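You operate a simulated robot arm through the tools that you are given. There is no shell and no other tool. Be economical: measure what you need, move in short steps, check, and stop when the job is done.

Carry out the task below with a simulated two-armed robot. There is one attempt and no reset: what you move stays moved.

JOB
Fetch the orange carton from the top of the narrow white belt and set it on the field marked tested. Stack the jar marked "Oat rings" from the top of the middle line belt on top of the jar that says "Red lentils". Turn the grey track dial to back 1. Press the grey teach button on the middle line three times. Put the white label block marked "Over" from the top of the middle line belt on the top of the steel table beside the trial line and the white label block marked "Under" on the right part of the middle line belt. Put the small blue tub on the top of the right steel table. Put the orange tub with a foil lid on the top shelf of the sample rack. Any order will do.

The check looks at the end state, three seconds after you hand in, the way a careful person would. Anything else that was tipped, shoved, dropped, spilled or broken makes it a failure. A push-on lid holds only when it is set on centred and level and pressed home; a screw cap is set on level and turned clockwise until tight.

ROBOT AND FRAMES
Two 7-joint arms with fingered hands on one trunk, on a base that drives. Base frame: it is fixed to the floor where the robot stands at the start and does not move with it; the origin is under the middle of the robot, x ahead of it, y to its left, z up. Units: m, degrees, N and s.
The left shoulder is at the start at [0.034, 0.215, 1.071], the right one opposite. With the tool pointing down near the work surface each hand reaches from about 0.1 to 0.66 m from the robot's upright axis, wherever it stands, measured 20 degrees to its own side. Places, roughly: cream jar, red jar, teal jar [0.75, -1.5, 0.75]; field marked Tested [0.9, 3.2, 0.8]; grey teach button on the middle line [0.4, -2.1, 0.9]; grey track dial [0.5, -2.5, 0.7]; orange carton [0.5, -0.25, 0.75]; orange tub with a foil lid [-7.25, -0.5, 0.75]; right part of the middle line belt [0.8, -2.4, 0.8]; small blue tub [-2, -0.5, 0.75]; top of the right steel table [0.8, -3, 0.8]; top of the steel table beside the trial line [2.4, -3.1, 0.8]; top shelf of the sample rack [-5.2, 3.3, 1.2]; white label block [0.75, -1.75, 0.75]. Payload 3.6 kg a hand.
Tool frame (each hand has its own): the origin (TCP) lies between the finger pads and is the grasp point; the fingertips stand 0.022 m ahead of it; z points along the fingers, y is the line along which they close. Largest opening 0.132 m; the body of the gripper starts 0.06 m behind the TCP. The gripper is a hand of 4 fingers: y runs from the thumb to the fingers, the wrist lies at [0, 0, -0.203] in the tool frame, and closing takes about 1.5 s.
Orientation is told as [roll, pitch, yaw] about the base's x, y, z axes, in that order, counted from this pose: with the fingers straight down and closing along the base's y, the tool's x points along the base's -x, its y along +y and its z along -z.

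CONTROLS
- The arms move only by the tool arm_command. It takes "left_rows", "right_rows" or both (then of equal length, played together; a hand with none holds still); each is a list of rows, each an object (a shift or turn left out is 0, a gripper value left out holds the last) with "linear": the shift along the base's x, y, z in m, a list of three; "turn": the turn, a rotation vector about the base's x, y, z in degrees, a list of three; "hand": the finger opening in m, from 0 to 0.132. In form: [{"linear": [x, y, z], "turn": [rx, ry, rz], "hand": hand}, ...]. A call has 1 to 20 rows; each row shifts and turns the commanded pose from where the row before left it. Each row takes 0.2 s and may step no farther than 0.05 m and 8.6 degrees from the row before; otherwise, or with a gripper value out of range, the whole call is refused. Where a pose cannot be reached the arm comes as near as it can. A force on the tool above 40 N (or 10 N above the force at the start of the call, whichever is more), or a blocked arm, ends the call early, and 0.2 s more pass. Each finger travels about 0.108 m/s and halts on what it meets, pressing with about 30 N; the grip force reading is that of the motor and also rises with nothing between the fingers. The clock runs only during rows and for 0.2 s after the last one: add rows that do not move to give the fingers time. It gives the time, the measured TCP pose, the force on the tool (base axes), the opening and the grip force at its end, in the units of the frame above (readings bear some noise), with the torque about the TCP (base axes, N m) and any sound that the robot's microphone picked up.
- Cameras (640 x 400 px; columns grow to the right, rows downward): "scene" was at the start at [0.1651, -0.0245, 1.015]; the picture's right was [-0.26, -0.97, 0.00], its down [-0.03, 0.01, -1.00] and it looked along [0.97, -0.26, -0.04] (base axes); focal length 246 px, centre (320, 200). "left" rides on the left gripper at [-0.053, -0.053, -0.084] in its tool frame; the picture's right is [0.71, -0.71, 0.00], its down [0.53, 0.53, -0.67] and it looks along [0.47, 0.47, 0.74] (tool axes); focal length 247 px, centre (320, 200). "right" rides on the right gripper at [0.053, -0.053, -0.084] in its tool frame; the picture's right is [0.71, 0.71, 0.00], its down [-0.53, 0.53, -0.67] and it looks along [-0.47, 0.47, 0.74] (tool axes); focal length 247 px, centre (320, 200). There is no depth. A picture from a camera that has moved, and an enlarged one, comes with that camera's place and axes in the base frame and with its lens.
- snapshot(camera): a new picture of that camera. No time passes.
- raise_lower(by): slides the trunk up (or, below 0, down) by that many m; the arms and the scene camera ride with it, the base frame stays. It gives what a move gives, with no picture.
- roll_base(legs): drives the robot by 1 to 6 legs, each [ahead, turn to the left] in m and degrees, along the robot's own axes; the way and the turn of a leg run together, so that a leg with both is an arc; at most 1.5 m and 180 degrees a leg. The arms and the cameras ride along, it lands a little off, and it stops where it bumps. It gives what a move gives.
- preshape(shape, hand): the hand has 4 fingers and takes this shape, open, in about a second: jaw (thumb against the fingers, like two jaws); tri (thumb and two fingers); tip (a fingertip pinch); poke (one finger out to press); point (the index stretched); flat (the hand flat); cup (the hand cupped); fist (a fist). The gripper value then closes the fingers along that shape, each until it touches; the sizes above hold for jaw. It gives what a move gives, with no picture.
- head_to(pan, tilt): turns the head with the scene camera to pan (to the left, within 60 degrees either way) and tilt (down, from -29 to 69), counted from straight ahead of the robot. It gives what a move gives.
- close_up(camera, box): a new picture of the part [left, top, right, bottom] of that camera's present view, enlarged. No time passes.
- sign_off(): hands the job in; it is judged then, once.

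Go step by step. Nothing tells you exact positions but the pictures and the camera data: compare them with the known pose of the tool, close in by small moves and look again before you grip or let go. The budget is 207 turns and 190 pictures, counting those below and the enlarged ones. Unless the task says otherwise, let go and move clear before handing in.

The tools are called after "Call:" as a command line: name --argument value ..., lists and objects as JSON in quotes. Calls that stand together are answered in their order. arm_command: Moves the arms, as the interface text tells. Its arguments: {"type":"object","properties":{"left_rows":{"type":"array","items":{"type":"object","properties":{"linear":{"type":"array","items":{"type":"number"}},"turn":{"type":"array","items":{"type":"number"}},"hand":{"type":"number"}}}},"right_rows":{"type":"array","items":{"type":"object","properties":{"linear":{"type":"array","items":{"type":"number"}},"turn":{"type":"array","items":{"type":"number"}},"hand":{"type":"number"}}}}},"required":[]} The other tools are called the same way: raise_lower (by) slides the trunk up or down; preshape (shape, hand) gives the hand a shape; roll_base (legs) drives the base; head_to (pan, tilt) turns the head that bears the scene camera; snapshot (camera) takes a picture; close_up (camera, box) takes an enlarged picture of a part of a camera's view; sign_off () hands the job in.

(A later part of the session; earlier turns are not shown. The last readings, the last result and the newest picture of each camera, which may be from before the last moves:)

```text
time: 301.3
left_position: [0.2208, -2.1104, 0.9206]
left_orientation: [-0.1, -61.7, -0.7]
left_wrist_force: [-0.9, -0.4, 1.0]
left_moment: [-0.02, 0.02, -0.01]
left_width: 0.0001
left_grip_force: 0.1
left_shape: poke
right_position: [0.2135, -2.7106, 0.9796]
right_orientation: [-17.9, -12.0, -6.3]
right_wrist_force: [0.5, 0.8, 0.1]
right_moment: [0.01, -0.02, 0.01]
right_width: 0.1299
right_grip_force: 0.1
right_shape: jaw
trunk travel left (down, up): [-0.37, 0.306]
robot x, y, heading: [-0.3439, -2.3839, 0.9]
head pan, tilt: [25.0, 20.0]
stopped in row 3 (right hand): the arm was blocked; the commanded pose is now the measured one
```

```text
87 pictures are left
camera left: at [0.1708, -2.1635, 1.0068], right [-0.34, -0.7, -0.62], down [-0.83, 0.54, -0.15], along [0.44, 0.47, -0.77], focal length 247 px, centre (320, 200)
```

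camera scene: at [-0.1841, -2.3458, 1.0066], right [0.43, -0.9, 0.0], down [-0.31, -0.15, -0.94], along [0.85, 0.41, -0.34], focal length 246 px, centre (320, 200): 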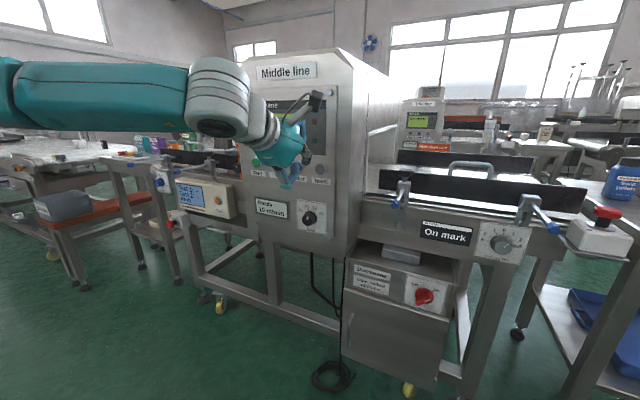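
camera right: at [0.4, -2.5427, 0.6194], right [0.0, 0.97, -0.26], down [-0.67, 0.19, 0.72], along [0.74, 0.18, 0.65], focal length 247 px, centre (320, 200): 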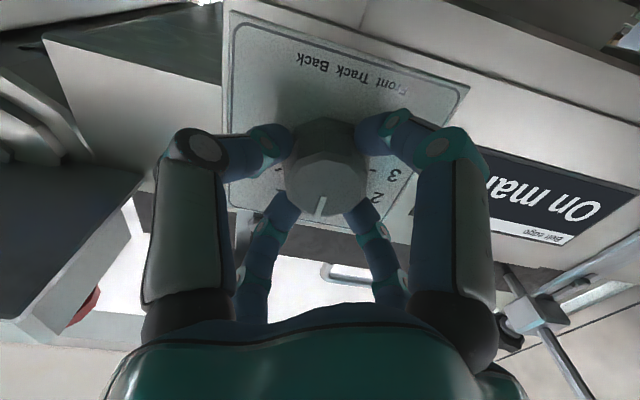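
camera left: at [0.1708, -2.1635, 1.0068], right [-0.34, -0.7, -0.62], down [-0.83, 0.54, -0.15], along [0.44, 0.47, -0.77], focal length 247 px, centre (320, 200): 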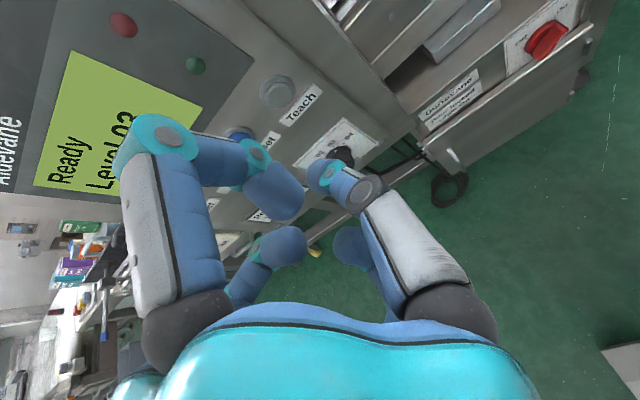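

The extended index finger now points at the panel (tilted ~28° down) and the Teach button reads (0.37, -2.081, 0.869). I'll bring the fingertip just in front of it.

Call:
arm_command --left_rows '[{"linear": [0.01, 0.014, -0.02]}, {"linear": [0.02, 0.015, -0.021]}, {"linear": [0.03, 0, 0]}, {"linear": [0.03, 0, 0]}, {}]'

Call:
snapshot --camera "left"

Call:
close_up --camera "scene" --box '[230, 90, 390, 210]'

```text
time: 302.5
left_position: [0.3016, -2.0655, 0.8905]
left_orientation: [-0.2, -61.7, -0.7]
left_wrist_force: [0.7, -0.1, 0.7]
left_moment: [0.01, -0.06, 0.01]
left_width: 0.0002
left_grip_force: 0.0
left_shape: poke
left hand out of reach, approached as far as the arm can: row 1, 2
right_position: [0.2146, -2.7105, 0.9811]
right_orientation: [-17.7, -12.1, -6.3]
right_wrist_force: [1.1, -0.7, 0.0]
right_moment: [0.04, 0.02, -0.01]
right_width: 0.1298
right_grip_force: 0.0
right_shape: jaw
trunk travel left (down, up): [-0.37, 0.306]
robot x, y, heading: [-0.345, -2.387, 0.9]
head pan, tilt: [25.0, 20.0]
```

```text
86 pictures are left
camera left: at [0.251, -2.1199, 0.9774], right [-0.34, -0.7, -0.62], down [-0.83, 0.54, -0.15], along [0.44, 0.47, -0.77], focal length 247 px, centre (320, 200)
```

left: 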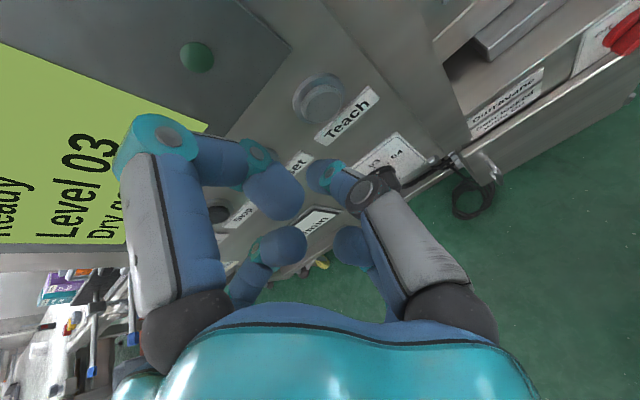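

```text
3.33 times, centred on (310, 150) of scene
camera zoom: at [-0.1841, -2.346, 1.0066], right [0.43, -0.9, 0.0], down [-0.31, -0.15, -0.94], along [0.85, 0.41, -0.34], focal length 821 px, centre (353, 367)
```

zoom: 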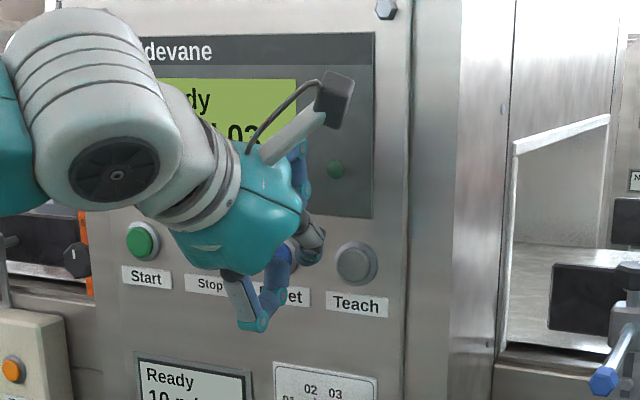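

The index fingertip lies at about (0.321, -2.066, 0.880). Aligning with the Teach button centre and closing in.

Call:
arm_command --left_rows '[{"linear": [0, -0.0165, -0.01]}, {"linear": [0.02, 0, 0]}, {}]'

Call:
snapshot --camera "left"

Call:
close_up --camera "scene" --box '[260, 120, 356, 190]'

```text
time: 303.3
left_position: [0.3219, -2.0837, 0.8808]
left_orientation: [-0.2, -61.7, -0.6]
left_wrist_force: [-1.1, -0.3, -0.1]
left_moment: [0.01, 0.02, -0.03]
left_width: 0.0002
left_grip_force: 0.2
left_shape: poke
right_position: [0.2155, -2.7099, 0.982]
right_orientation: [-17.8, -12.1, -6.3]
right_wrist_force: [-0.7, -1.3, -0.1]
right_moment: [-0.01, -0.03, -0.01]
right_width: 0.13
right_grip_force: 0.1
right_shape: jaw
trunk travel left (down, up): [-0.37, 0.306]
robot x, y, heading: [-0.3436, -2.3858, 0.7]
head pan, tilt: [25.0, 20.0]
```

```text
84 pictures are left
camera left: at [0.2711, -2.1367, 0.967], right [-0.34, -0.7, -0.62], down [-0.83, 0.54, -0.15], along [0.44, 0.47, -0.77], focal length 247 px, centre (320, 200)
```

left: 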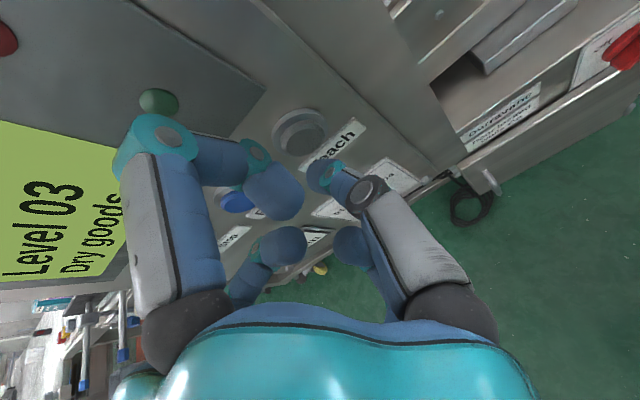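

```text
5.71 times, centred on (308, 155) of scene
camera zoom: at [-0.1841, -2.3461, 1.0066], right [0.43, -0.9, 0.0], down [-0.31, -0.15, -0.94], along [0.85, 0.41, -0.34], focal length 1407 px, centre (389, 457)
```

zoom: 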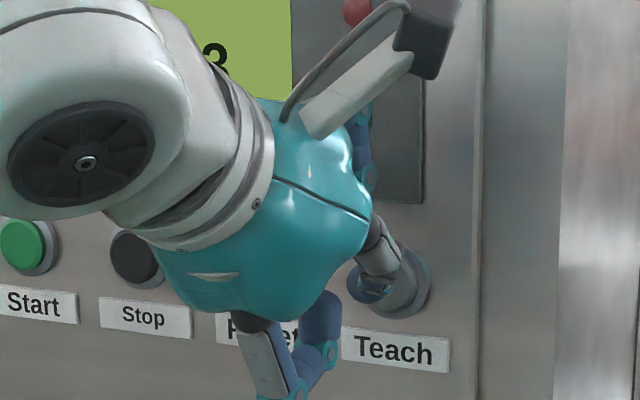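

The fingertip is directly in front of the Teach button. First press, in small steps.

Call:
arm_command --left_rows '[{"linear": [0.006, 0, 0]}, {"linear": [0.006, 0, 0]}, {"linear": [0.005, 0, 0]}, {"linear": [0.004, 0, 0]}, {}]'

Call:
close_up --camera "scene" --box '[230, 90, 390, 210]'

```text
time: 304.5
left_position: [0.3418, -2.0815, 0.8803]
left_orientation: [-0.1, -61.8, -0.7]
left_wrist_force: [0.7, 0.3, 0.6]
left_moment: [0.01, -0.02, -0.02]
left_width: 0.0
left_grip_force: 0.1
left_shape: poke
right_position: [0.216, -2.711, 0.9808]
right_orientation: [-17.9, -12.0, -6.3]
right_wrist_force: [-0.3, 0.0, 0.0]
right_moment: [-0.03, -0.02, -0.03]
right_width: 0.1299
right_grip_force: 0.1
right_shape: jaw
trunk travel left (down, up): [-0.37, 0.306]
robot x, y, heading: [-0.3463, -2.3844, 0.7]
head pan, tilt: [25.0, 20.0]
```

```text
3.33 times, centred on (310, 150) of scene
camera zoom: at [-0.1839, -2.3461, 1.0066], right [0.43, -0.9, 0.0], down [-0.31, -0.15, -0.94], along [0.85, 0.41, -0.34], focal length 821 px, centre (353, 367)
```

zoom: 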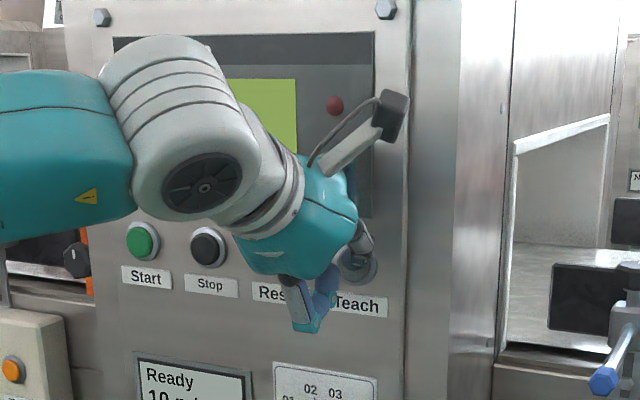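

No contact yet. Continuing in 3 mm steps.

Call:
arm_command --left_rows '[{"linear": [0.004, 0, 0]}, {"linear": [0.003, 0, 0]}, {"linear": [0.003, 0, 0]}, {}]'

Call:
snapshot --camera "left"

```text
time: 305.5
left_position: [0.3515, -2.0833, 0.8799]
left_orientation: [-0.2, -61.8, -0.7]
left_wrist_force: [-13.8, -1.0, -1.1]
left_moment: [-0.02, 0.11, -0.02]
left_width: 0.0
left_grip_force: 0.1
left_shape: poke
right_position: [0.2147, -2.71, 0.9818]
right_orientation: [-17.9, -12.1, -6.1]
right_wrist_force: [0.5, -0.2, 0.2]
right_moment: [0.02, 0.0, 0.0]
right_width: 0.1301
right_grip_force: 0.1
right_shape: jaw
trunk travel left (down, up): [-0.37, 0.306]
robot x, y, heading: [-0.3436, -2.3842, 0.7]
head pan, tilt: [25.0, 20.0]
heard: click
```

```text
81 pictures are left
camera left: at [0.3005, -2.1371, 0.9673], right [-0.35, -0.7, -0.62], down [-0.83, 0.54, -0.15], along [0.44, 0.47, -0.77], focal length 247 px, centre (320, 200)
```

left: 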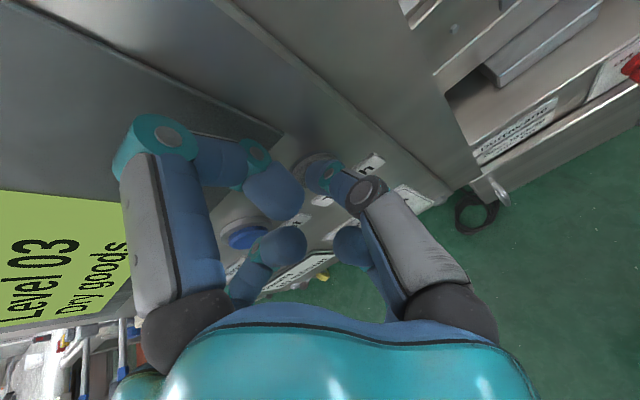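

A click: press one. Releasing and pressing a second time.

Call:
arm_command --left_rows '[{"linear": [-0.01, 0, 0]}, {"linear": [-0.008, 0, 0]}, {}, {}, {"linear": [0.008, 0, 0]}, {"linear": [0.005, 0, 0]}, {"linear": [0.003, 0, 0]}, {"linear": [0.002, 0, 0]}, {}]'

Call:
close_up --camera "scene" --box '[230, 90, 390, 210]'

```text
time: 307.5
left_position: [0.3509, -2.0831, 0.8802]
left_orientation: [-0.2, -61.6, -0.6]
left_wrist_force: [-13.8, -2.9, -2.5]
left_moment: [-0.02, 0.17, -0.08]
left_width: 0.0002
left_grip_force: 0.0
left_shape: poke
right_position: [0.2129, -2.7104, 0.9816]
right_orientation: [-17.9, -12.1, -6.2]
right_wrist_force: [-0.1, 0.5, 0.2]
right_moment: [-0.01, 0.0, 0.0]
right_width: 0.1302
right_grip_force: 0.1
right_shape: jaw
trunk travel left (down, up): [-0.37, 0.306]
robot x, y, heading: [-0.3435, -2.3896, 0.4]
head pan, tilt: [25.0, 20.0]
heard: click
```

```text
3.33 times, centred on (310, 150) of scene
camera zoom: at [-0.1852, -2.3463, 1.0068], right [0.43, -0.9, 0.0], down [-0.31, -0.15, -0.94], along [0.85, 0.41, -0.34], focal length 821 px, centre (353, 367)
```

zoom: 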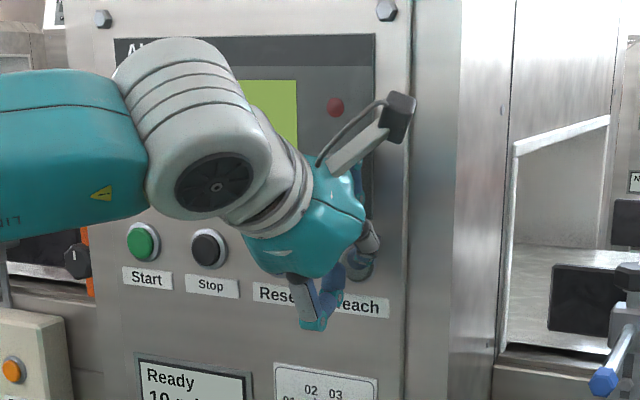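

Second click heard. One more press, then withdraw well clear.

Call:
arm_command --left_rows '[{"linear": [-0.01, 0, 0]}, {"linear": [-0.008, 0, 0]}, {}, {}, {"linear": [0.008, 0, 0]}, {"linear": [0.005, 0, 0]}, {"linear": [0.003, 0, 0]}, {"linear": [0.002, 0, 0]}, {}]'

Call:
arm_command --left_rows '[{"linear": [-0.02, 0, 0]}, {"linear": [-0.04, 0, 0.01]}, {"linear": [-0.04, 0, 0.02]}, {"linear": [0, 0, 0.02], "turn": [0, 8, 0]}, {"linear": [0, 0, 0.02], "turn": [0, 8, 0]}, {"turn": [0, 8, 0]}, {"turn": [0, 8, 0]}, {"turn": [0, 8, 0]}, {"turn": [0, 8, 0]}, {"turn": [0, 8, 0]}, {"turn": [0, 5.7, 0]}, {}]'

Call:
snapshot --camera "scene"

```text
time: 309.5
left_position: [0.3508, -2.0829, 0.8794]
left_orientation: [0.0, -61.6, -0.6]
left_wrist_force: [-13.5, -2.9, -1.7]
left_moment: [0.01, 0.17, -0.01]
left_width: 0.0001
left_grip_force: 0.0
left_shape: poke
right_position: [0.2141, -2.7117, 0.9821]
right_orientation: [-17.9, -12.1, -6.2]
right_wrist_force: [0.6, 0.6, 0.8]
right_moment: [-0.03, 0.0, 0.0]
right_width: 0.13
right_grip_force: 0.1
right_shape: jaw
trunk travel left (down, up): [-0.37, 0.306]
robot x, y, heading: [-0.3408, -2.3856, 0.6]
head pan, tilt: [25.0, 20.0]
heard: click
```

```text
time: 312.1
left_position: [0.2528, -2.0818, 0.9503]
left_orientation: [-0.8, 0.1, -0.3]
left_wrist_force: [0.2, -0.1, -0.4]
left_moment: [0.04, -0.02, -0.06]
left_width: 0.0
left_grip_force: 0.1
left_shape: poke
right_position: [0.2155, -2.71, 0.9812]
right_orientation: [-17.9, -12.1, -6.3]
right_wrist_force: [0.5, 1.0, 0.0]
right_moment: [0.0, 0.02, 0.03]
right_width: 0.1297
right_grip_force: 0.1
right_shape: jaw
trunk travel left (down, up): [-0.37, 0.306]
robot x, y, heading: [-0.345, -2.3838, 0.8]
head pan, tilt: [25.0, 20.0]
```

```text
79 pictures are left
camera scene: at [-0.1839, -2.3461, 1.0066], right [0.43, -0.9, 0.0], down [-0.31, -0.15, -0.94], along [0.85, 0.41, -0.34], focal length 246 px, centre (320, 200)
```

scene: 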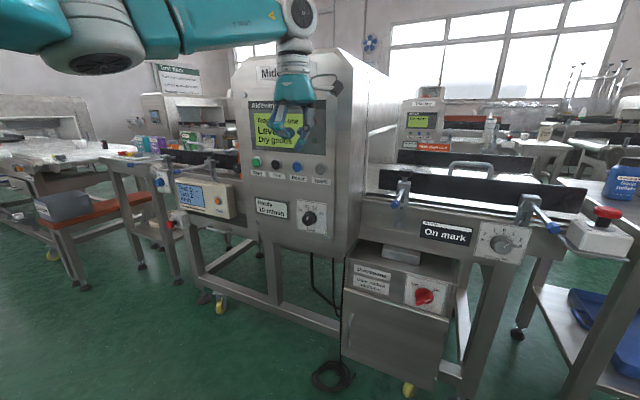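

Call:
close_up --camera "scene" --box '[235, 85, 335, 195]'

Call:
preshape --hand "left" --shape "jaw"

Call:
arm_command --right_rows '[{"linear": [0.03, 0, 0.02]}, {"linear": [0.03, 0.01, 0.02]}, {"linear": [0.02, 0.01, 0.02]}, {}]' --left_rows '[{"linear": [-0.03, 0, 0.02], "turn": [0.8, 0, 0]}, {"linear": [-0.03, 0, 0.02]}, {"linear": [0, 0, 0.04]}, {}]'

```text
3.64 times, centred on (285, 140) of scene
camera zoom: at [-0.1839, -2.3461, 1.0066], right [0.43, -0.9, 0.0], down [-0.31, -0.15, -0.94], along [0.85, 0.41, -0.34], focal length 895 px, centre (447, 418)
```

zoom: 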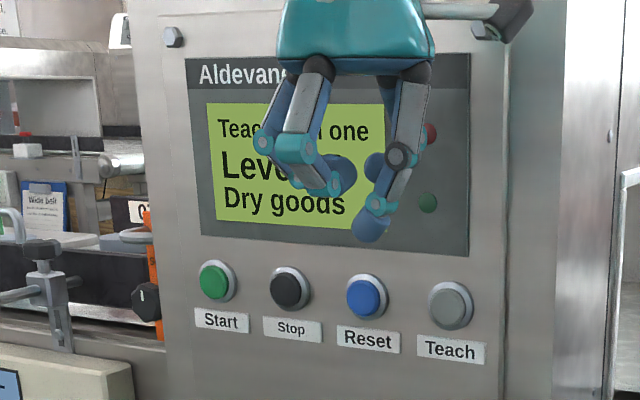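

```text
time: 313.0
left_position: [0.2535, -2.0833, 0.9505]
left_orientation: [-0.7, 0.0, -0.3]
left_wrist_force: [-0.1, 0.8, -0.4]
left_moment: [0.0, -0.02, 0.04]
left_width: 0.132
left_grip_force: 0.1
left_shape: jaw
right_position: [0.2158, -2.711, 0.9799]
right_orientation: [-17.9, -12.1, -6.3]
right_wrist_force: [0.6, -0.8, -0.8]
right_moment: [0.01, -0.02, 0.01]
right_width: 0.13
right_grip_force: 0.0
right_shape: jaw
trunk travel left (down, up): [-0.37, 0.306]
robot x, y, heading: [-0.3475, -2.3884, 0.6]
head pan, tilt: [25.0, 20.0]
```

```text
time: 314.0
left_position: [0.1924, -2.0813, 1.0308]
left_orientation: [0.1, -0.1, -0.3]
left_wrist_force: [0.0, -0.1, 0.2]
left_moment: [-0.02, 0.03, -0.01]
left_width: 0.1321
left_grip_force: 0.1
left_shape: jaw
right_position: [0.2954, -2.6869, 1.0408]
right_orientation: [-17.7, -11.9, -5.8]
right_wrist_force: [0.4, 0.4, -0.4]
right_moment: [-0.01, -0.02, 0.0]
right_width: 0.1297
right_grip_force: 0.0
right_shape: jaw
trunk travel left (down, up): [-0.37, 0.306]
robot x, y, heading: [-0.3452, -2.3894, 0.8]
head pan, tilt: [25.0, 20.0]
```

The display changed to a teach state after three clicks. Leveling the right hand and reading the display fully.

Call:
arm_command --right_rows '[{"turn": [6.3, 3.4, 2]}, {"turn": [6.3, 3.3, 2]}, {"turn": [6.2, 3.3, 1.8]}, {}]' --left_rows '[{"linear": [-0.01, 0.03, 0.02]}, {"linear": [-0.01, 0.03, 0.02]}, {"linear": [0, 0, 0.03]}, {}]'

Call:
close_up --camera "scene" --box '[235, 85, 335, 195]'

```text
time: 315.0
left_position: [0.1736, -2.0209, 1.1005]
left_orientation: [0.1, 0.1, -0.3]
left_wrist_force: [0.2, 0.1, -0.3]
left_moment: [0.03, 0.01, 0.03]
left_width: 0.1319
left_grip_force: 0.0
left_shape: jaw
right_position: [0.2959, -2.6871, 1.0387]
right_orientation: [0.5, -0.5, -2.0]
right_wrist_force: [0.3, 0.1, -0.1]
right_moment: [-0.01, 0.0, -0.01]
right_width: 0.1303
right_grip_force: 0.1
right_shape: jaw
trunk travel left (down, up): [-0.37, 0.306]
robot x, y, heading: [-0.3405, -2.3857, 0.6]
head pan, tilt: [25.0, 20.0]
```

```text
3.64 times, centred on (285, 140) of scene
camera zoom: at [-0.1836, -2.3459, 1.0065], right [0.43, -0.9, 0.0], down [-0.31, -0.15, -0.94], along [0.85, 0.41, -0.34], focal length 895 px, centre (447, 418)
```

zoom: 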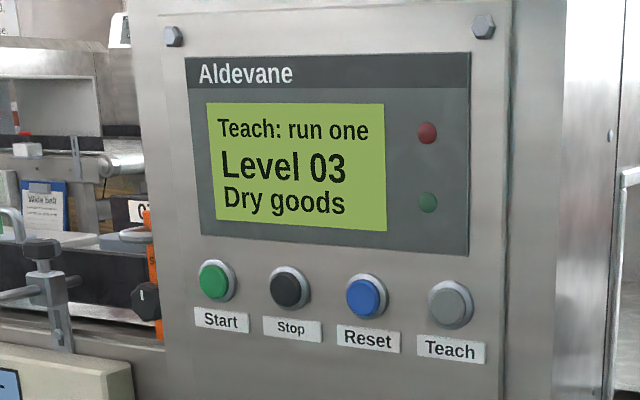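

The teach run is registered. Now to the jars and label blocks: driving back north in front of the left part of the middle belt.

Call:
roll_base --legs '[[0, 90]]'

Call:
roll_base --legs '[[0.8, 0]]'

Call:
roll_base --legs '[[0, -86]]'

Call:
raise_lower --by 0.15

Call:
head_to --pan 0 --tilt 35

Call:
snapshot --camera "scene"

```text
time: 317.5
left_position: [-0.2241, -1.7695, 1.1026]
left_orientation: [0.1, -0.1, 43.7]
left_wrist_force: [0.5, -0.5, -0.2]
left_moment: [0.02, 0.04, 0.03]
left_width: 0.1318
left_grip_force: 0.0
left_shape: jaw
right_position: [0.3287, -2.1644, 1.0423]
right_orientation: [0.0, -0.3, 41.4]
right_wrist_force: [-1.6, -7.5, 3.0]
right_moment: [0.02, -0.12, -0.32]
right_width: 0.1296
right_grip_force: 0.0
right_shape: jaw
trunk travel left (down, up): [-0.37, 0.306]
robot x, y, heading: [-0.32, -2.4186, 46.3]
head pan, tilt: [25.0, 20.0]
stopped in leg 1: the robot was blocked; the commanded pose is now the measured one
```

```text
time: 318.6
left_position: [-0.2093, -1.7536, 1.1057]
left_orientation: [0.1, -0.4, 43.6]
left_wrist_force: [-0.4, -0.4, -0.6]
left_moment: [0.02, -0.02, 0.01]
left_width: 0.1322
left_grip_force: 0.1
left_shape: jaw
right_position: [0.3425, -2.154, 1.0469]
right_orientation: [-0.3, 0.5, 40.7]
right_wrist_force: [-21.5, -23.6, 2.0]
right_moment: [0.32, -0.49, -0.17]
right_width: 0.1302
right_grip_force: 0.1
right_shape: jaw
trunk travel left (down, up): [-0.37, 0.306]
robot x, y, heading: [-0.2996, -2.3982, 46.0]
head pan, tilt: [25.0, 20.0]
stopped in leg 1: the force on the tool passed its limit at 44 N (the readings are from after the stop); the commanded pose is now the measured one
```

```text
time: 319.6
left_position: [-0.1859, -1.7536, 1.104]
left_orientation: [0.1, -0.3, 41.7]
left_wrist_force: [-0.6, -0.4, -0.5]
left_moment: [0.01, 0.01, -0.01]
left_width: 0.1317
left_grip_force: 0.0
left_shape: jaw
right_position: [0.3385, -2.1634, 1.044]
right_orientation: [0.9, 1.3, 41.2]
right_wrist_force: [-15.9, -3.5, 0.3]
right_moment: [0.07, -0.13, 0.37]
right_width: 0.1298
right_grip_force: 0.1
right_shape: jaw
trunk travel left (down, up): [-0.37, 0.306]
robot x, y, heading: [-0.3034, -2.3937, 44.7]
head pan, tilt: [25.0, 20.0]
stopped in leg 1: the force on the tool passed its limit at 49 N (the readings are from after the stop); the commanded pose is now the measured one
```

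```text
time: 321.3
left_position: [-0.1834, -1.7511, 1.2528]
left_orientation: [0.1, 0.0, 41.7]
left_wrist_force: [0.4, 0.9, 0.8]
left_moment: [-0.01, 0.02, -0.01]
left_width: 0.132
left_grip_force: 0.1
left_shape: jaw
right_position: [0.3436, -2.1651, 1.1929]
right_orientation: [0.7, 1.3, 40.6]
right_wrist_force: [0.3, -0.1, 0.4]
right_moment: [0.01, 0.02, -0.03]
right_width: 0.1298
right_grip_force: 0.0
right_shape: jaw
trunk travel left (down, up): [-0.52, 0.156]
robot x, y, heading: [-0.3014, -2.394, 44.5]
head pan, tilt: [25.0, 20.0]
```

```text
time: 322.2
left_position: [-0.1833, -1.7524, 1.2529]
left_orientation: [0.1, -0.1, 41.6]
left_wrist_force: [0.2, -0.5, 0.6]
left_moment: [0.03, -0.02, 0.02]
left_width: 0.1321
left_grip_force: 0.1
left_shape: jaw
right_position: [0.3422, -2.1631, 1.1936]
right_orientation: [0.7, 1.1, 40.7]
right_wrist_force: [-0.3, 0.2, 0.4]
right_moment: [0.02, -0.01, -0.01]
right_width: 0.1301
right_grip_force: 0.1
right_shape: jaw
trunk travel left (down, up): [-0.52, 0.156]
robot x, y, heading: [-0.3035, -2.3982, 44.4]
head pan, tilt: [0.0, 35.0]
```

```text
76 pictures are left
camera scene: at [-0.1851, -2.283, 1.1359], right [0.7, -0.71, 0.0], down [-0.41, -0.4, -0.82], along [0.58, 0.57, -0.57], focal length 246 px, centre (320, 200)
```

scene: 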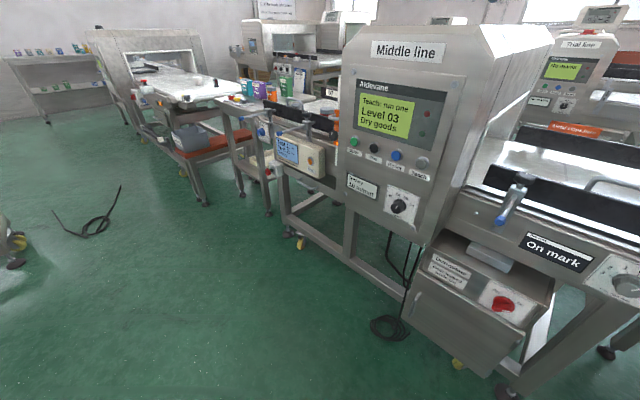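

The right hand brushed the machine's front; the display is unchanged. I'm pulling the hand in and backing off before continuing. I'll be careful with chained moves.

Call:
arm_command --right_rows '[{"linear": [-0.03, -0.03, 0.01]}, {"linear": [-0.03, -0.03, 0.01]}, {"linear": [-0.03, -0.02, 0.01]}, {"linear": [-0.02, -0.02, 0]}, {}]'

Call:
roll_base --legs '[[-0.12, 0], [0, 45]]'

Call:
snapshot --camera "scene"

```text
time: 323.4
left_position: [-0.1831, -1.7522, 1.2534]
left_orientation: [0.3, -0.1, 41.7]
left_wrist_force: [0.0, 0.8, 0.2]
left_moment: [0.01, 0.0, 0.02]
left_width: 0.1318
left_grip_force: 0.1
left_shape: jaw
right_position: [0.3428, -2.1631, 1.192]
right_orientation: [0.7, 1.2, 40.8]
right_wrist_force: [0.0, -0.5, 0.0]
right_moment: [0.0, -0.01, -0.01]
right_width: 0.1299
right_grip_force: 0.1
right_shape: jaw
right hand out of reach, approached as far as the arm can: row 1, 2, 3, 4
trunk travel left (down, up): [-0.52, 0.156]
robot x, y, heading: [-0.2987, -2.3948, 44.4]
head pan, tilt: [0.0, 35.0]
```

```text
time: 325.9
left_position: [-0.5358, -1.8438, 1.2536]
left_orientation: [-0.1, -0.2, 65.2]
left_wrist_force: [0.3, 0.2, -0.2]
left_moment: [-0.02, -0.04, -0.01]
left_width: 0.1317
left_grip_force: 0.1
left_shape: jaw
right_position: [0.1104, -2.0106, 1.1954]
right_orientation: [0.9, 1.2, 64.3]
right_wrist_force: [-0.6, -1.1, -0.1]
right_moment: [-0.03, -0.01, 0.0]
right_width: 0.1299
right_grip_force: 0.1
right_shape: jaw
trunk travel left (down, up): [-0.52, 0.156]
robot x, y, heading: [-0.3677, -2.4872, 68.7]
head pan, tilt: [0.0, 35.0]
stopped in leg 2: the robot was blocked; the commanded pose is now the measured one
```

```text
75 pictures are left
camera scene: at [-0.3108, -2.3365, 1.136], right [0.93, -0.36, 0.0], down [-0.21, -0.54, -0.82], along [0.3, 0.76, -0.57], focal length 246 px, centre (320, 200)
```

scene: 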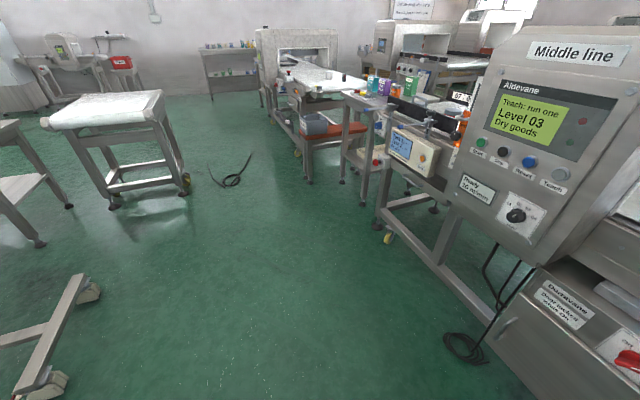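

Call:
roll_base --legs '[[0.35, 20]]'

Call:
roll_base --legs '[[0.55, 0]]'

Call:
head_to --pan -60 --tilt 30

Call:
snapshot --camera "scene"

```text
time: 327.3
left_position: [-0.587, -1.7645, 1.2658]
left_orientation: [0.1, -1.1, 73.1]
left_wrist_force: [0.6, 0.4, -0.5]
left_moment: [-0.06, 0.0, 0.01]
left_width: 0.1321
left_grip_force: 0.1
left_shape: jaw
right_position: [0.0777, -1.831, 1.2065]
right_orientation: [1.0, -0.5, 72.5]
right_wrist_force: [0.1, 0.7, 0.0]
right_moment: [-0.05, -0.03, 0.03]
right_width: 0.1301
right_grip_force: 0.1
right_shape: jaw
trunk travel left (down, up): [-0.52, 0.156]
robot x, y, heading: [-0.3217, -2.3631, 77.3]
head pan, tilt: [0.0, 35.0]
stopped in leg 1: the robot was blocked; the commanded pose is now the measured one
```

```text
time: 330.4
left_position: [-0.4599, -1.225, 1.2624]
left_orientation: [0.1, -0.8, 73.0]
left_wrist_force: [0.1, 0.4, 0.2]
left_moment: [-0.02, -0.01, 0.0]
left_width: 0.1322
left_grip_force: 0.0
left_shape: jaw
right_position: [0.201, -1.294, 1.2028]
right_orientation: [1.1, 0.0, 72.4]
right_wrist_force: [0.1, -0.3, -0.5]
right_moment: [-0.01, 0.01, -0.04]
right_width: 0.1298
right_grip_force: 0.1
right_shape: jaw
trunk travel left (down, up): [-0.52, 0.156]
robot x, y, heading: [-0.1987, -1.8292, 77.1]
head pan, tilt: [0.0, 35.0]
```

```text
time: 331.8
left_position: [-0.4593, -1.2259, 1.2637]
left_orientation: [0.2, -0.9, 73.0]
left_wrist_force: [0.0, 0.4, -0.2]
left_moment: [0.0, -0.02, 0.01]
left_width: 0.1321
left_grip_force: 0.1
left_shape: jaw
right_position: [0.2015, -1.2937, 1.2035]
right_orientation: [1.2, -0.2, 72.4]
right_wrist_force: [0.6, 0.2, -0.3]
right_moment: [0.01, 0.01, -0.03]
right_width: 0.1299
right_grip_force: 0.0
right_shape: jaw
trunk travel left (down, up): [-0.52, 0.156]
robot x, y, heading: [-0.2056, -1.8301, 77.1]
head pan, tilt: [-60.0, 30.0]
```

```text
74 pictures are left
camera scene: at [-0.0984, -1.7299, 1.1437], right [0.29, -0.96, 0.0], down [-0.48, -0.15, -0.87], along [0.83, 0.26, -0.5], focal length 246 px, centre (320, 200)
```

scene: 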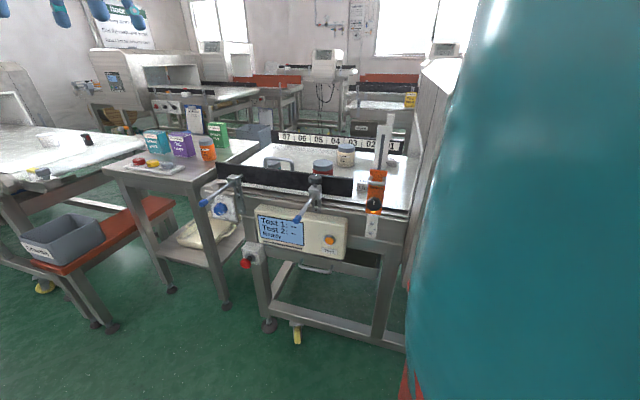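

Driving on 33 cm, raising the trunk fully so the hands clear everything, then turning to face the belt.

Call:
roll_base --legs '[[0.33, 5]]'

Call:
raise_lower --by 0.15

Call:
roll_base --legs '[[0, -80]]'

Call:
head_to --pan 0 --tilt 40

Call:
snapshot --camera "scene"

```text
time: 332.7
left_position: [-0.4683, -1.2257, 1.2796]
left_orientation: [0.3, -2.6, 73.6]
left_wrist_force: [-0.6, 0.1, 0.3]
left_moment: [0.04, -0.07, -0.01]
left_width: 0.1319
left_grip_force: 0.2
left_shape: jaw
right_position: [0.1946, -1.2794, 1.2229]
right_orientation: [1.0, -2.7, 73.3]
right_wrist_force: [-1.6, -0.1, 0.3]
right_moment: [0.05, -0.04, 0.0]
right_width: 0.1299
right_grip_force: 0.1
right_shape: jaw
trunk travel left (down, up): [-0.52, 0.156]
robot x, y, heading: [-0.1902, -1.796, 77.3]
head pan, tilt: [-60.0, 30.0]
stopped in leg 1: the robot was blocked; the commanded pose is now the measured one
```

```text
time: 334.5
left_position: [-0.4624, -1.2073, 1.4221]
left_orientation: [0.4, -1.6, 73.6]
left_wrist_force: [-0.2, 1.0, 0.1]
left_moment: [-0.04, 0.05, 0.0]
left_width: 0.1324
left_grip_force: 0.1
left_shape: jaw
right_position: [0.1989, -1.265, 1.3636]
right_orientation: [1.1, -1.2, 73.5]
right_wrist_force: [0.9, -0.4, 0.4]
right_moment: [-0.02, 0.02, 0.0]
right_width: 0.1297
right_grip_force: 0.1
right_shape: jaw
trunk travel left (down, up): [-0.67, 0.006]
robot x, y, heading: [-0.1935, -1.7926, 77.5]
head pan, tilt: [-60.0, 30.0]
```

```text
time: 337.2
left_position: [0.1333, -1.2355, 1.4247]
left_orientation: [0.4, -1.7, 18.6]
left_wrist_force: [-0.2, -0.3, -0.1]
left_moment: [0.03, 0.01, -0.04]
left_width: 0.1318
left_grip_force: 0.1
left_shape: jaw
right_position: [0.4696, -1.808, 1.3648]
right_orientation: [1.2, -1.3, 18.8]
right_wrist_force: [0.1, 0.1, -0.3]
right_moment: [0.05, 0.01, 0.04]
right_width: 0.1302
right_grip_force: 0.0
right_shape: jaw
trunk travel left (down, up): [-0.67, 0.006]
robot x, y, heading: [-0.2125, -1.7465, 20.9]
head pan, tilt: [-60.0, 30.0]
stopped in leg 1: the robot was blocked; the commanded pose is now the measured one
```

```text
time: 338.5
left_position: [0.131, -1.2307, 1.4229]
left_orientation: [0.3, -1.7, 18.9]
left_wrist_force: [0.6, -0.3, 0.2]
left_moment: [0.0, 0.01, -0.01]
left_width: 0.1318
left_grip_force: 0.1
left_shape: jaw
right_position: [0.466, -1.8046, 1.3655]
right_orientation: [1.2, -1.1, 18.9]
right_wrist_force: [-0.6, -0.1, -0.2]
right_moment: [0.02, -0.01, -0.01]
right_width: 0.1297
right_grip_force: 0.1
right_shape: jaw
trunk travel left (down, up): [-0.67, 0.006]
robot x, y, heading: [-0.209, -1.7474, 20.3]
head pan, tilt: [0.0, 40.0]
```

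```text
73 pictures are left
camera scene: at [-0.0603, -1.6942, 1.2789], right [0.35, -0.94, 0.0], down [-0.6, -0.23, -0.77], along [0.72, 0.27, -0.64], focal length 246 px, centre (320, 200)
```

scene: 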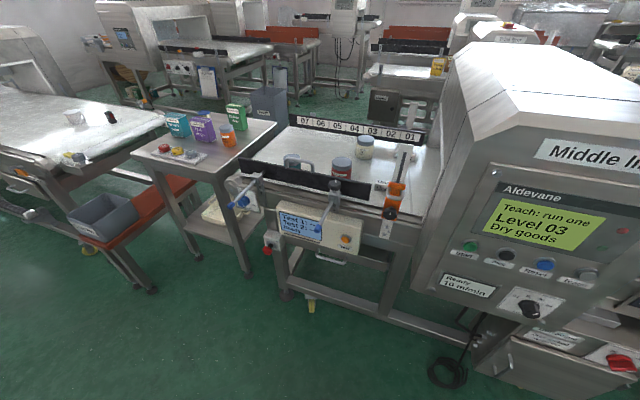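

I'm 30 cm short of the belt. Driving closer and squaring up.

Call:
roll_base --legs '[[0.3, -12]]'

Call:
head_to --pan 0 --tilt 45

Call:
snapshot --camera "scene"

```text
time: 340.4
left_position: [0.4313, -1.2375, 1.4417]
left_orientation: [0.4, -3.9, 8.3]
left_wrist_force: [-0.7, 1.7, 1.6]
left_moment: [-0.06, -0.1, -0.02]
left_width: 0.1318
left_grip_force: 0.1
left_shape: jaw
right_position: [0.6726, -1.8576, 1.3927]
right_orientation: [1.2, -3.1, 8.4]
right_wrist_force: [-0.5, 0.6, 0.2]
right_moment: [-0.04, -0.07, -0.02]
right_width: 0.1299
right_grip_force: 0.1
right_shape: jaw
trunk travel left (down, up): [-0.67, 0.006]
robot x, y, heading: [0.0487, -1.6713, 7.6]
head pan, tilt: [0.0, 40.0]
stopped in leg 1: the robot was blocked; the commanded pose is now the measured one
```

```text
time: 341.1
left_position: [0.4491, -1.237, 1.4361]
left_orientation: [0.4, -3.0, 8.4]
left_wrist_force: [-0.8, -1.0, -0.6]
left_moment: [0.0, -0.02, 0.01]
left_width: 0.1321
left_grip_force: 0.0
left_shape: jaw
right_position: [0.6857, -1.8601, 1.383]
right_orientation: [1.2, -2.3, 8.3]
right_wrist_force: [-0.2, -0.7, 0.6]
right_moment: [0.01, -0.01, -0.02]
right_width: 0.1301
right_grip_force: 0.0
right_shape: jaw
trunk travel left (down, up): [-0.67, 0.006]
robot x, y, heading: [0.0438, -1.6705, 7.8]
head pan, tilt: [0.0, 45.0]
```

```text
72 pictures are left
camera scene: at [0.193, -1.6535, 1.2727], right [0.14, -0.99, 0.0], down [-0.7, -0.1, -0.71], along [0.7, 0.1, -0.7], focal length 246 px, centre (320, 200)
```

scene: 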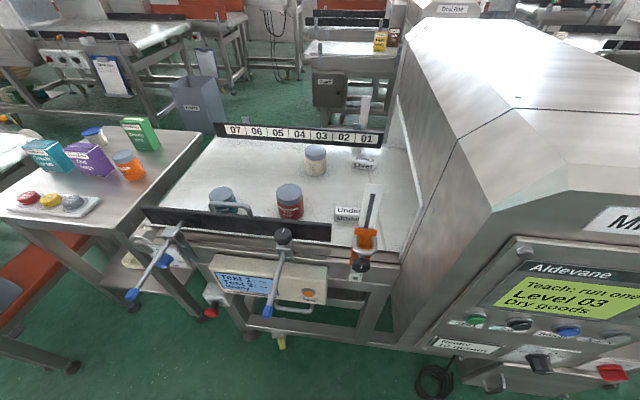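

Good overview: cream jar (0.83, -1.55), red jar (0.634, -1.51), "Under" (0.65, -1.66), "Over" (0.88, -1.71). I touched something at the front; looking down to see what.

Call:
head_to --pan 10 --tilt 69

Call:
snapshot --camera "scene"

```text
time: 341.9
left_position: [0.4581, -1.2351, 1.4326]
left_orientation: [0.4, -2.5, 8.2]
left_wrist_force: [0.0, -0.5, -0.1]
left_moment: [0.0, -0.03, -0.03]
left_width: 0.1319
left_grip_force: 0.1
left_shape: jaw
right_position: [0.6933, -1.8585, 1.3791]
right_orientation: [1.4, -1.9, 8.2]
right_wrist_force: [0.4, 0.1, -0.1]
right_moment: [0.01, -0.02, -0.04]
right_width: 0.1302
right_grip_force: 0.0
right_shape: jaw
trunk travel left (down, up): [-0.67, 0.006]
robot x, y, heading: [0.0437, -1.672, 8.1]
head pan, tilt: [10.0, 68.8]
```

```text
71 pictures are left
camera scene: at [0.1731, -1.646, 1.2428], right [0.3, -0.95, 0.0], down [-0.89, -0.28, -0.36], along [0.34, 0.11, -0.93], focal length 246 px, centre (320, 200)
```

scene: 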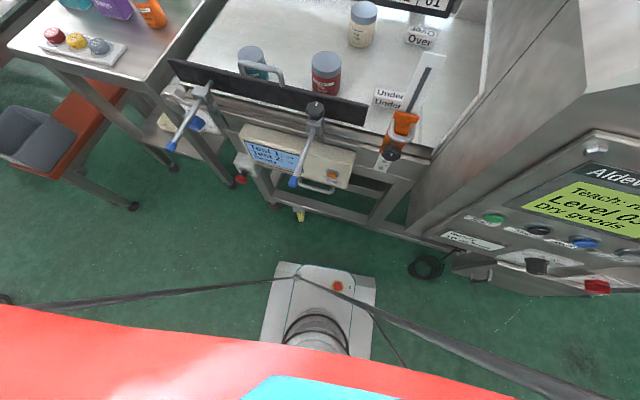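

The base is well clear in front; so it's the right arm touching the machine top. I'll move the right hand left and up, away from the machine, and check.

Call:
arm_command --right_rows '[{"linear": [-0.01, 0.03, 0.03]}, {"linear": [-0.02, 0.04, 0.01]}, {"linear": [-0.02, 0.04, 0]}, {"linear": [-0.02, 0.04, 0]}, {"linear": [-0.02, 0.04, 0]}, {"linear": [-0.02, 0.04, 0]}, {}]'

Call:
head_to --pan -60 --tilt 0

Call:
snapshot --camera "scene"

```text
time: 343.0
left_position: [0.4567, -1.2364, 1.4313]
left_orientation: [0.3, -2.6, 8.2]
left_wrist_force: [0.3, 0.1, -0.1]
left_moment: [-0.05, -0.01, -0.03]
left_width: 0.1319
left_grip_force: 0.0
left_shape: jaw
right_position: [0.6615, -1.8219, 1.3765]
right_orientation: [4.2, 3.4, -3.9]
right_wrist_force: [0.7, 0.7, -0.6]
right_moment: [-0.05, 0.0, 0.01]
right_width: 0.13
right_grip_force: 0.1
right_shape: jaw
trunk travel left (down, up): [-0.67, 0.006]
robot x, y, heading: [0.0445, -1.6744, 7.9]
head pan, tilt: [10.0, 68.8]
stopped in row 5 (right hand): the arm was blocked; the commanded pose is now the measured one
```

```text
time: 344.4
left_position: [0.4583, -1.236, 1.4312]
left_orientation: [0.4, -2.7, 8.1]
left_wrist_force: [0.4, 0.3, 0.2]
left_moment: [0.0, 0.01, 0.0]
left_width: 0.1318
left_grip_force: 0.0
left_shape: jaw
right_position: [0.6621, -1.821, 1.3764]
right_orientation: [4.3, 3.2, -3.7]
right_wrist_force: [0.1, -0.4, 0.6]
right_moment: [-0.01, -0.02, -0.02]
right_width: 0.1302
right_grip_force: 0.1
right_shape: jaw
trunk travel left (down, up): [-0.67, 0.006]
robot x, y, heading: [0.0475, -1.668, 7.6]
head pan, tilt: [-60.0, 0.0]
```

```text
70 pictures are left
camera scene: at [0.1749, -1.7343, 1.3426], right [-0.79, -0.61, 0.0], down [0.0, 0.0, -1.0], along [0.61, -0.79, 0.0], focal length 246 px, centre (320, 200)
```

scene: 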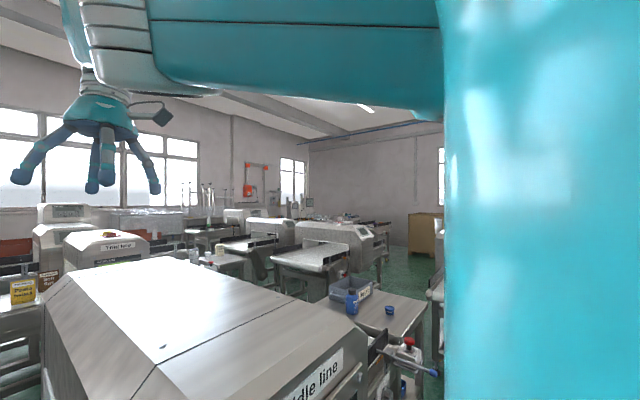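

The right arm is actually well above the machine. I'll try a short straight advance.

Call:
roll_base --legs '[[0.14, 0]]'

Call:
head_to --pan 0 --tilt 50

Call:
snapshot --camera "scene"

```text
time: 345.7
left_position: [0.5959, -1.2178, 1.4325]
left_orientation: [0.5, -2.7, 8.2]
left_wrist_force: [-0.1, 0.5, -0.3]
left_moment: [0.0, -0.01, 0.01]
left_width: 0.132
left_grip_force: 0.0
left_shape: jaw
right_position: [0.7992, -1.8021, 1.3786]
right_orientation: [4.3, 3.1, -3.8]
right_wrist_force: [-0.7, 0.6, -0.1]
right_moment: [0.01, 0.02, 0.01]
right_width: 0.13
right_grip_force: 0.1
right_shape: jaw
trunk travel left (down, up): [-0.67, 0.006]
robot x, y, heading: [0.1834, -1.6526, 7.9]
head pan, tilt: [-60.0, 0.0]
```

```text
time: 347.0
left_position: [0.5973, -1.2159, 1.4327]
left_orientation: [0.4, -2.6, 8.3]
left_wrist_force: [0.6, 0.9, -0.1]
left_moment: [-0.01, -0.02, -0.04]
left_width: 0.1319
left_grip_force: 0.0
left_shape: jaw
right_position: [0.8009, -1.802, 1.3774]
right_orientation: [4.3, 3.1, -3.7]
right_wrist_force: [-0.1, -1.1, -0.6]
right_moment: [0.0, 0.01, -0.02]
right_width: 0.1298
right_grip_force: 0.0
right_shape: jaw
trunk travel left (down, up): [-0.67, 0.006]
robot x, y, heading: [0.1829, -1.6519, 7.7]
head pan, tilt: [0.0, 50.0]
```

```text
69 pictures are left
camera scene: at [0.3354, -1.6339, 1.2647], right [0.14, -0.99, 0.0], down [-0.76, -0.1, -0.64], along [0.64, 0.09, -0.77], focal length 246 px, centre (320, 200)
```

scene: 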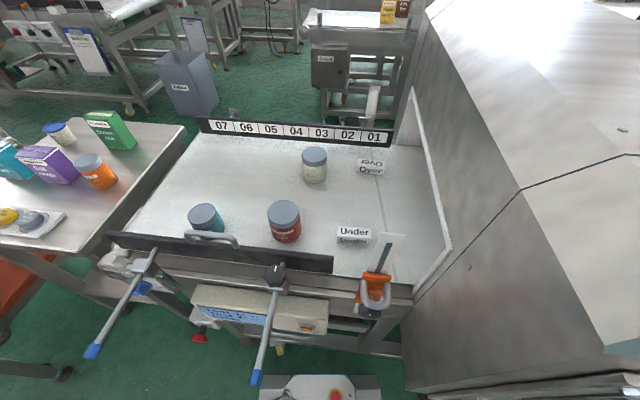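

Now all items are within reach of the left hand. I'm raising the right hand out of the way, then lowering the trunk.

Call:
arm_command --right_rows '[{"linear": [-0.02, 0, 0.04]}, {"linear": [-0.02, 0, 0.04]}, {"linear": [-0.03, 0, 0.04]}, {"linear": [-0.03, 0, 0.04]}, {"linear": [-0.03, 0, 0.03]}, {}]' --left_rows '[{"linear": [0.01, -0.03, -0.02]}, {"linear": [0.01, -0.04, -0.02]}, {"linear": [0.01, -0.04, -0.01]}, {"linear": [0.01, -0.04, 0]}, {"linear": [0, -0.02, 0]}, {}]'

Call:
raise_lower --by -0.25

Call:
snapshot --camera "scene"

Call:
snapshot --camera "left"

```text
time: 347.6
left_position: [0.6155, -1.2734, 1.3988]
left_orientation: [0.6, -2.6, 8.2]
left_wrist_force: [-0.5, 0.7, 0.2]
left_moment: [0.03, -0.04, 0.03]
left_width: 0.132
left_grip_force: 0.0
left_shape: jaw
right_position: [0.7719, -1.8472, 1.3364]
right_orientation: [1.4, 14.3, -9.0]
right_wrist_force: [-0.4, -0.4, -0.2]
right_moment: [0.05, 0.0, 0.0]
right_width: 0.1301
right_grip_force: 0.0
right_shape: jaw
trunk travel left (down, up): [-0.67, 0.006]
robot x, y, heading: [0.1892, -1.6535, 7.8]
head pan, tilt: [0.0, 50.0]
stopped in row 2 (right hand): the arm was blocked; the commanded pose is now the measured one
```

```text
time: 349.2
left_position: [0.6128, -1.2732, 1.2348]
left_orientation: [0.4, -2.6, 8.2]
left_wrist_force: [-0.1, 0.5, 0.3]
left_moment: [0.01, 0.01, 0.01]
left_width: 0.1318
left_grip_force: 0.0
left_shape: jaw
right_position: [0.7717, -1.852, 1.1785]
right_orientation: [1.1, 13.5, -9.3]
right_wrist_force: [-2.5, 5.5, 15.7]
right_moment: [-0.02, -0.98, 0.3]
right_width: 0.1297
right_grip_force: 0.1
right_shape: jaw
trunk travel left (down, up): [-0.505, 0.171]
robot x, y, heading: [0.1834, -1.6523, 7.5]
head pan, tilt: [0.0, 50.0]
stopped: the force on the tool passed its limit at 56 N (the readings are from after the stop); the commanded pose is now the measured one
```

```text
68 pictures are left
camera scene: at [0.3344, -1.6338, 1.0985], right [0.14, -0.99, 0.0], down [-0.76, -0.1, -0.64], along [0.64, 0.09, -0.77], focal length 246 px, centre (320, 200)
```

scene: 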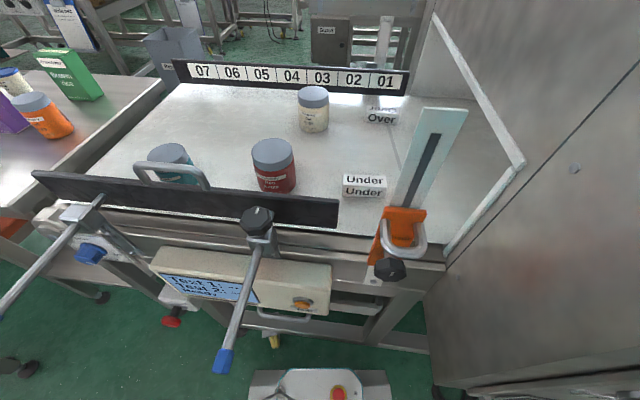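

```text
67 pictures are left
camera left: at [0.6678, -1.3211, 1.3199], right [-0.6, -0.8, -0.04], down [-0.62, 0.44, 0.65], along [-0.5, 0.41, -0.76], focal length 247 px, centre (320, 200)
```

left: 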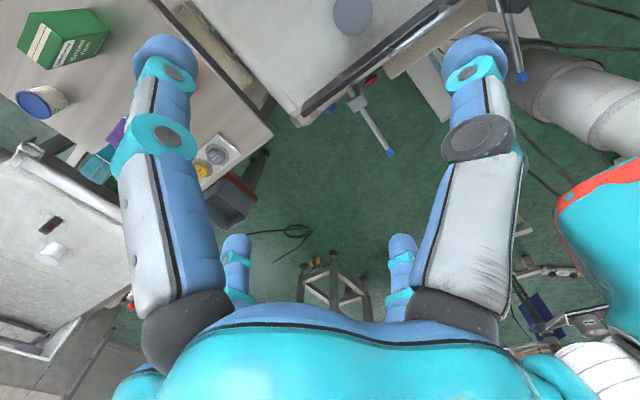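

The right fingers came to rest on the machine's top. Lifting them off and bringing that hand back toward me, away from the machine.

Call:
arm_command --right_rows '[{"linear": [-0.01, 0, 0.015]}, {"linear": [-0.03, 0.01, 0.02]}, {"linear": [-0.04, 0.02, 0.01]}, {"linear": [-0.04, 0.02, 0.01]}, {"linear": [-0.04, 0.03, 0]}, {"linear": [-0.03, 0.03, 0]}, {}]'

Call:
head_to --pan -30 --tilt 20

Call:
snapshot --camera "scene"

```text
time: 349.8
left_position: [0.6104, -1.2725, 1.2361]
left_orientation: [0.3, -2.7, 8.1]
left_wrist_force: [0.7, -0.5, -0.3]
left_moment: [0.02, 0.01, 0.0]
left_width: 0.1322
left_grip_force: 0.1
left_shape: jaw
right_position: [0.7446, -1.8918, 1.1724]
right_orientation: [0.6, 16.9, -14.5]
right_wrist_force: [-3.3, 13.4, 37.7]
right_moment: [-0.48, -3.26, 1.12]
right_width: 0.1301
right_grip_force: 0.0
right_shape: jaw
trunk travel left (down, up): [-0.505, 0.171]
robot x, y, heading: [0.1831, -1.6557, 7.9]
head pan, tilt: [0.0, 50.0]
stopped in row 2 (right hand): the force on the tool passed its limit at 49 N (the readings are from after the stop); the commanded pose is now the measured one
```

```text
time: 350.8
left_position: [0.6085, -1.27, 1.2353]
left_orientation: [0.4, -2.7, 8.1]
left_wrist_force: [-0.4, 0.8, -0.2]
left_moment: [0.01, -0.02, 0.02]
left_width: 0.1322
left_grip_force: 0.1
left_shape: jaw
right_position: [0.7421, -1.8907, 1.1721]
right_orientation: [0.7, 17.1, -14.8]
right_wrist_force: [-1.4, 12.4, 38.0]
right_moment: [-0.58, -3.4, 1.06]
right_width: 0.1302
right_grip_force: 0.1
right_shape: jaw
trunk travel left (down, up): [-0.505, 0.171]
robot x, y, heading: [0.1834, -1.6517, 7.8]
head pan, tilt: [-30.0, 20.0]
```

```text
66 pictures are left
camera scene: at [0.3411, -1.6765, 1.1453], right [-0.38, -0.93, 0.0], down [-0.31, 0.13, -0.94], along [0.87, -0.35, -0.34], focal length 246 px, centre (320, 200)
```

scene: 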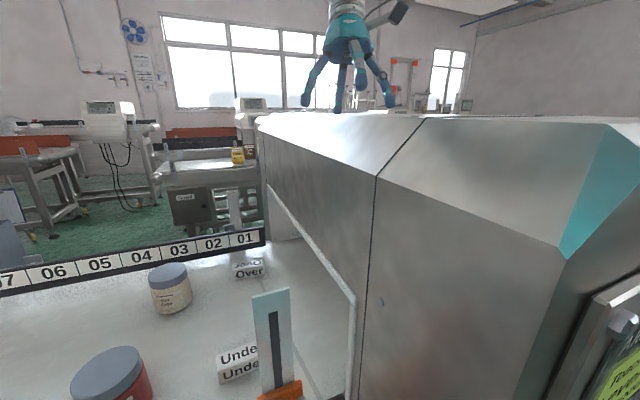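

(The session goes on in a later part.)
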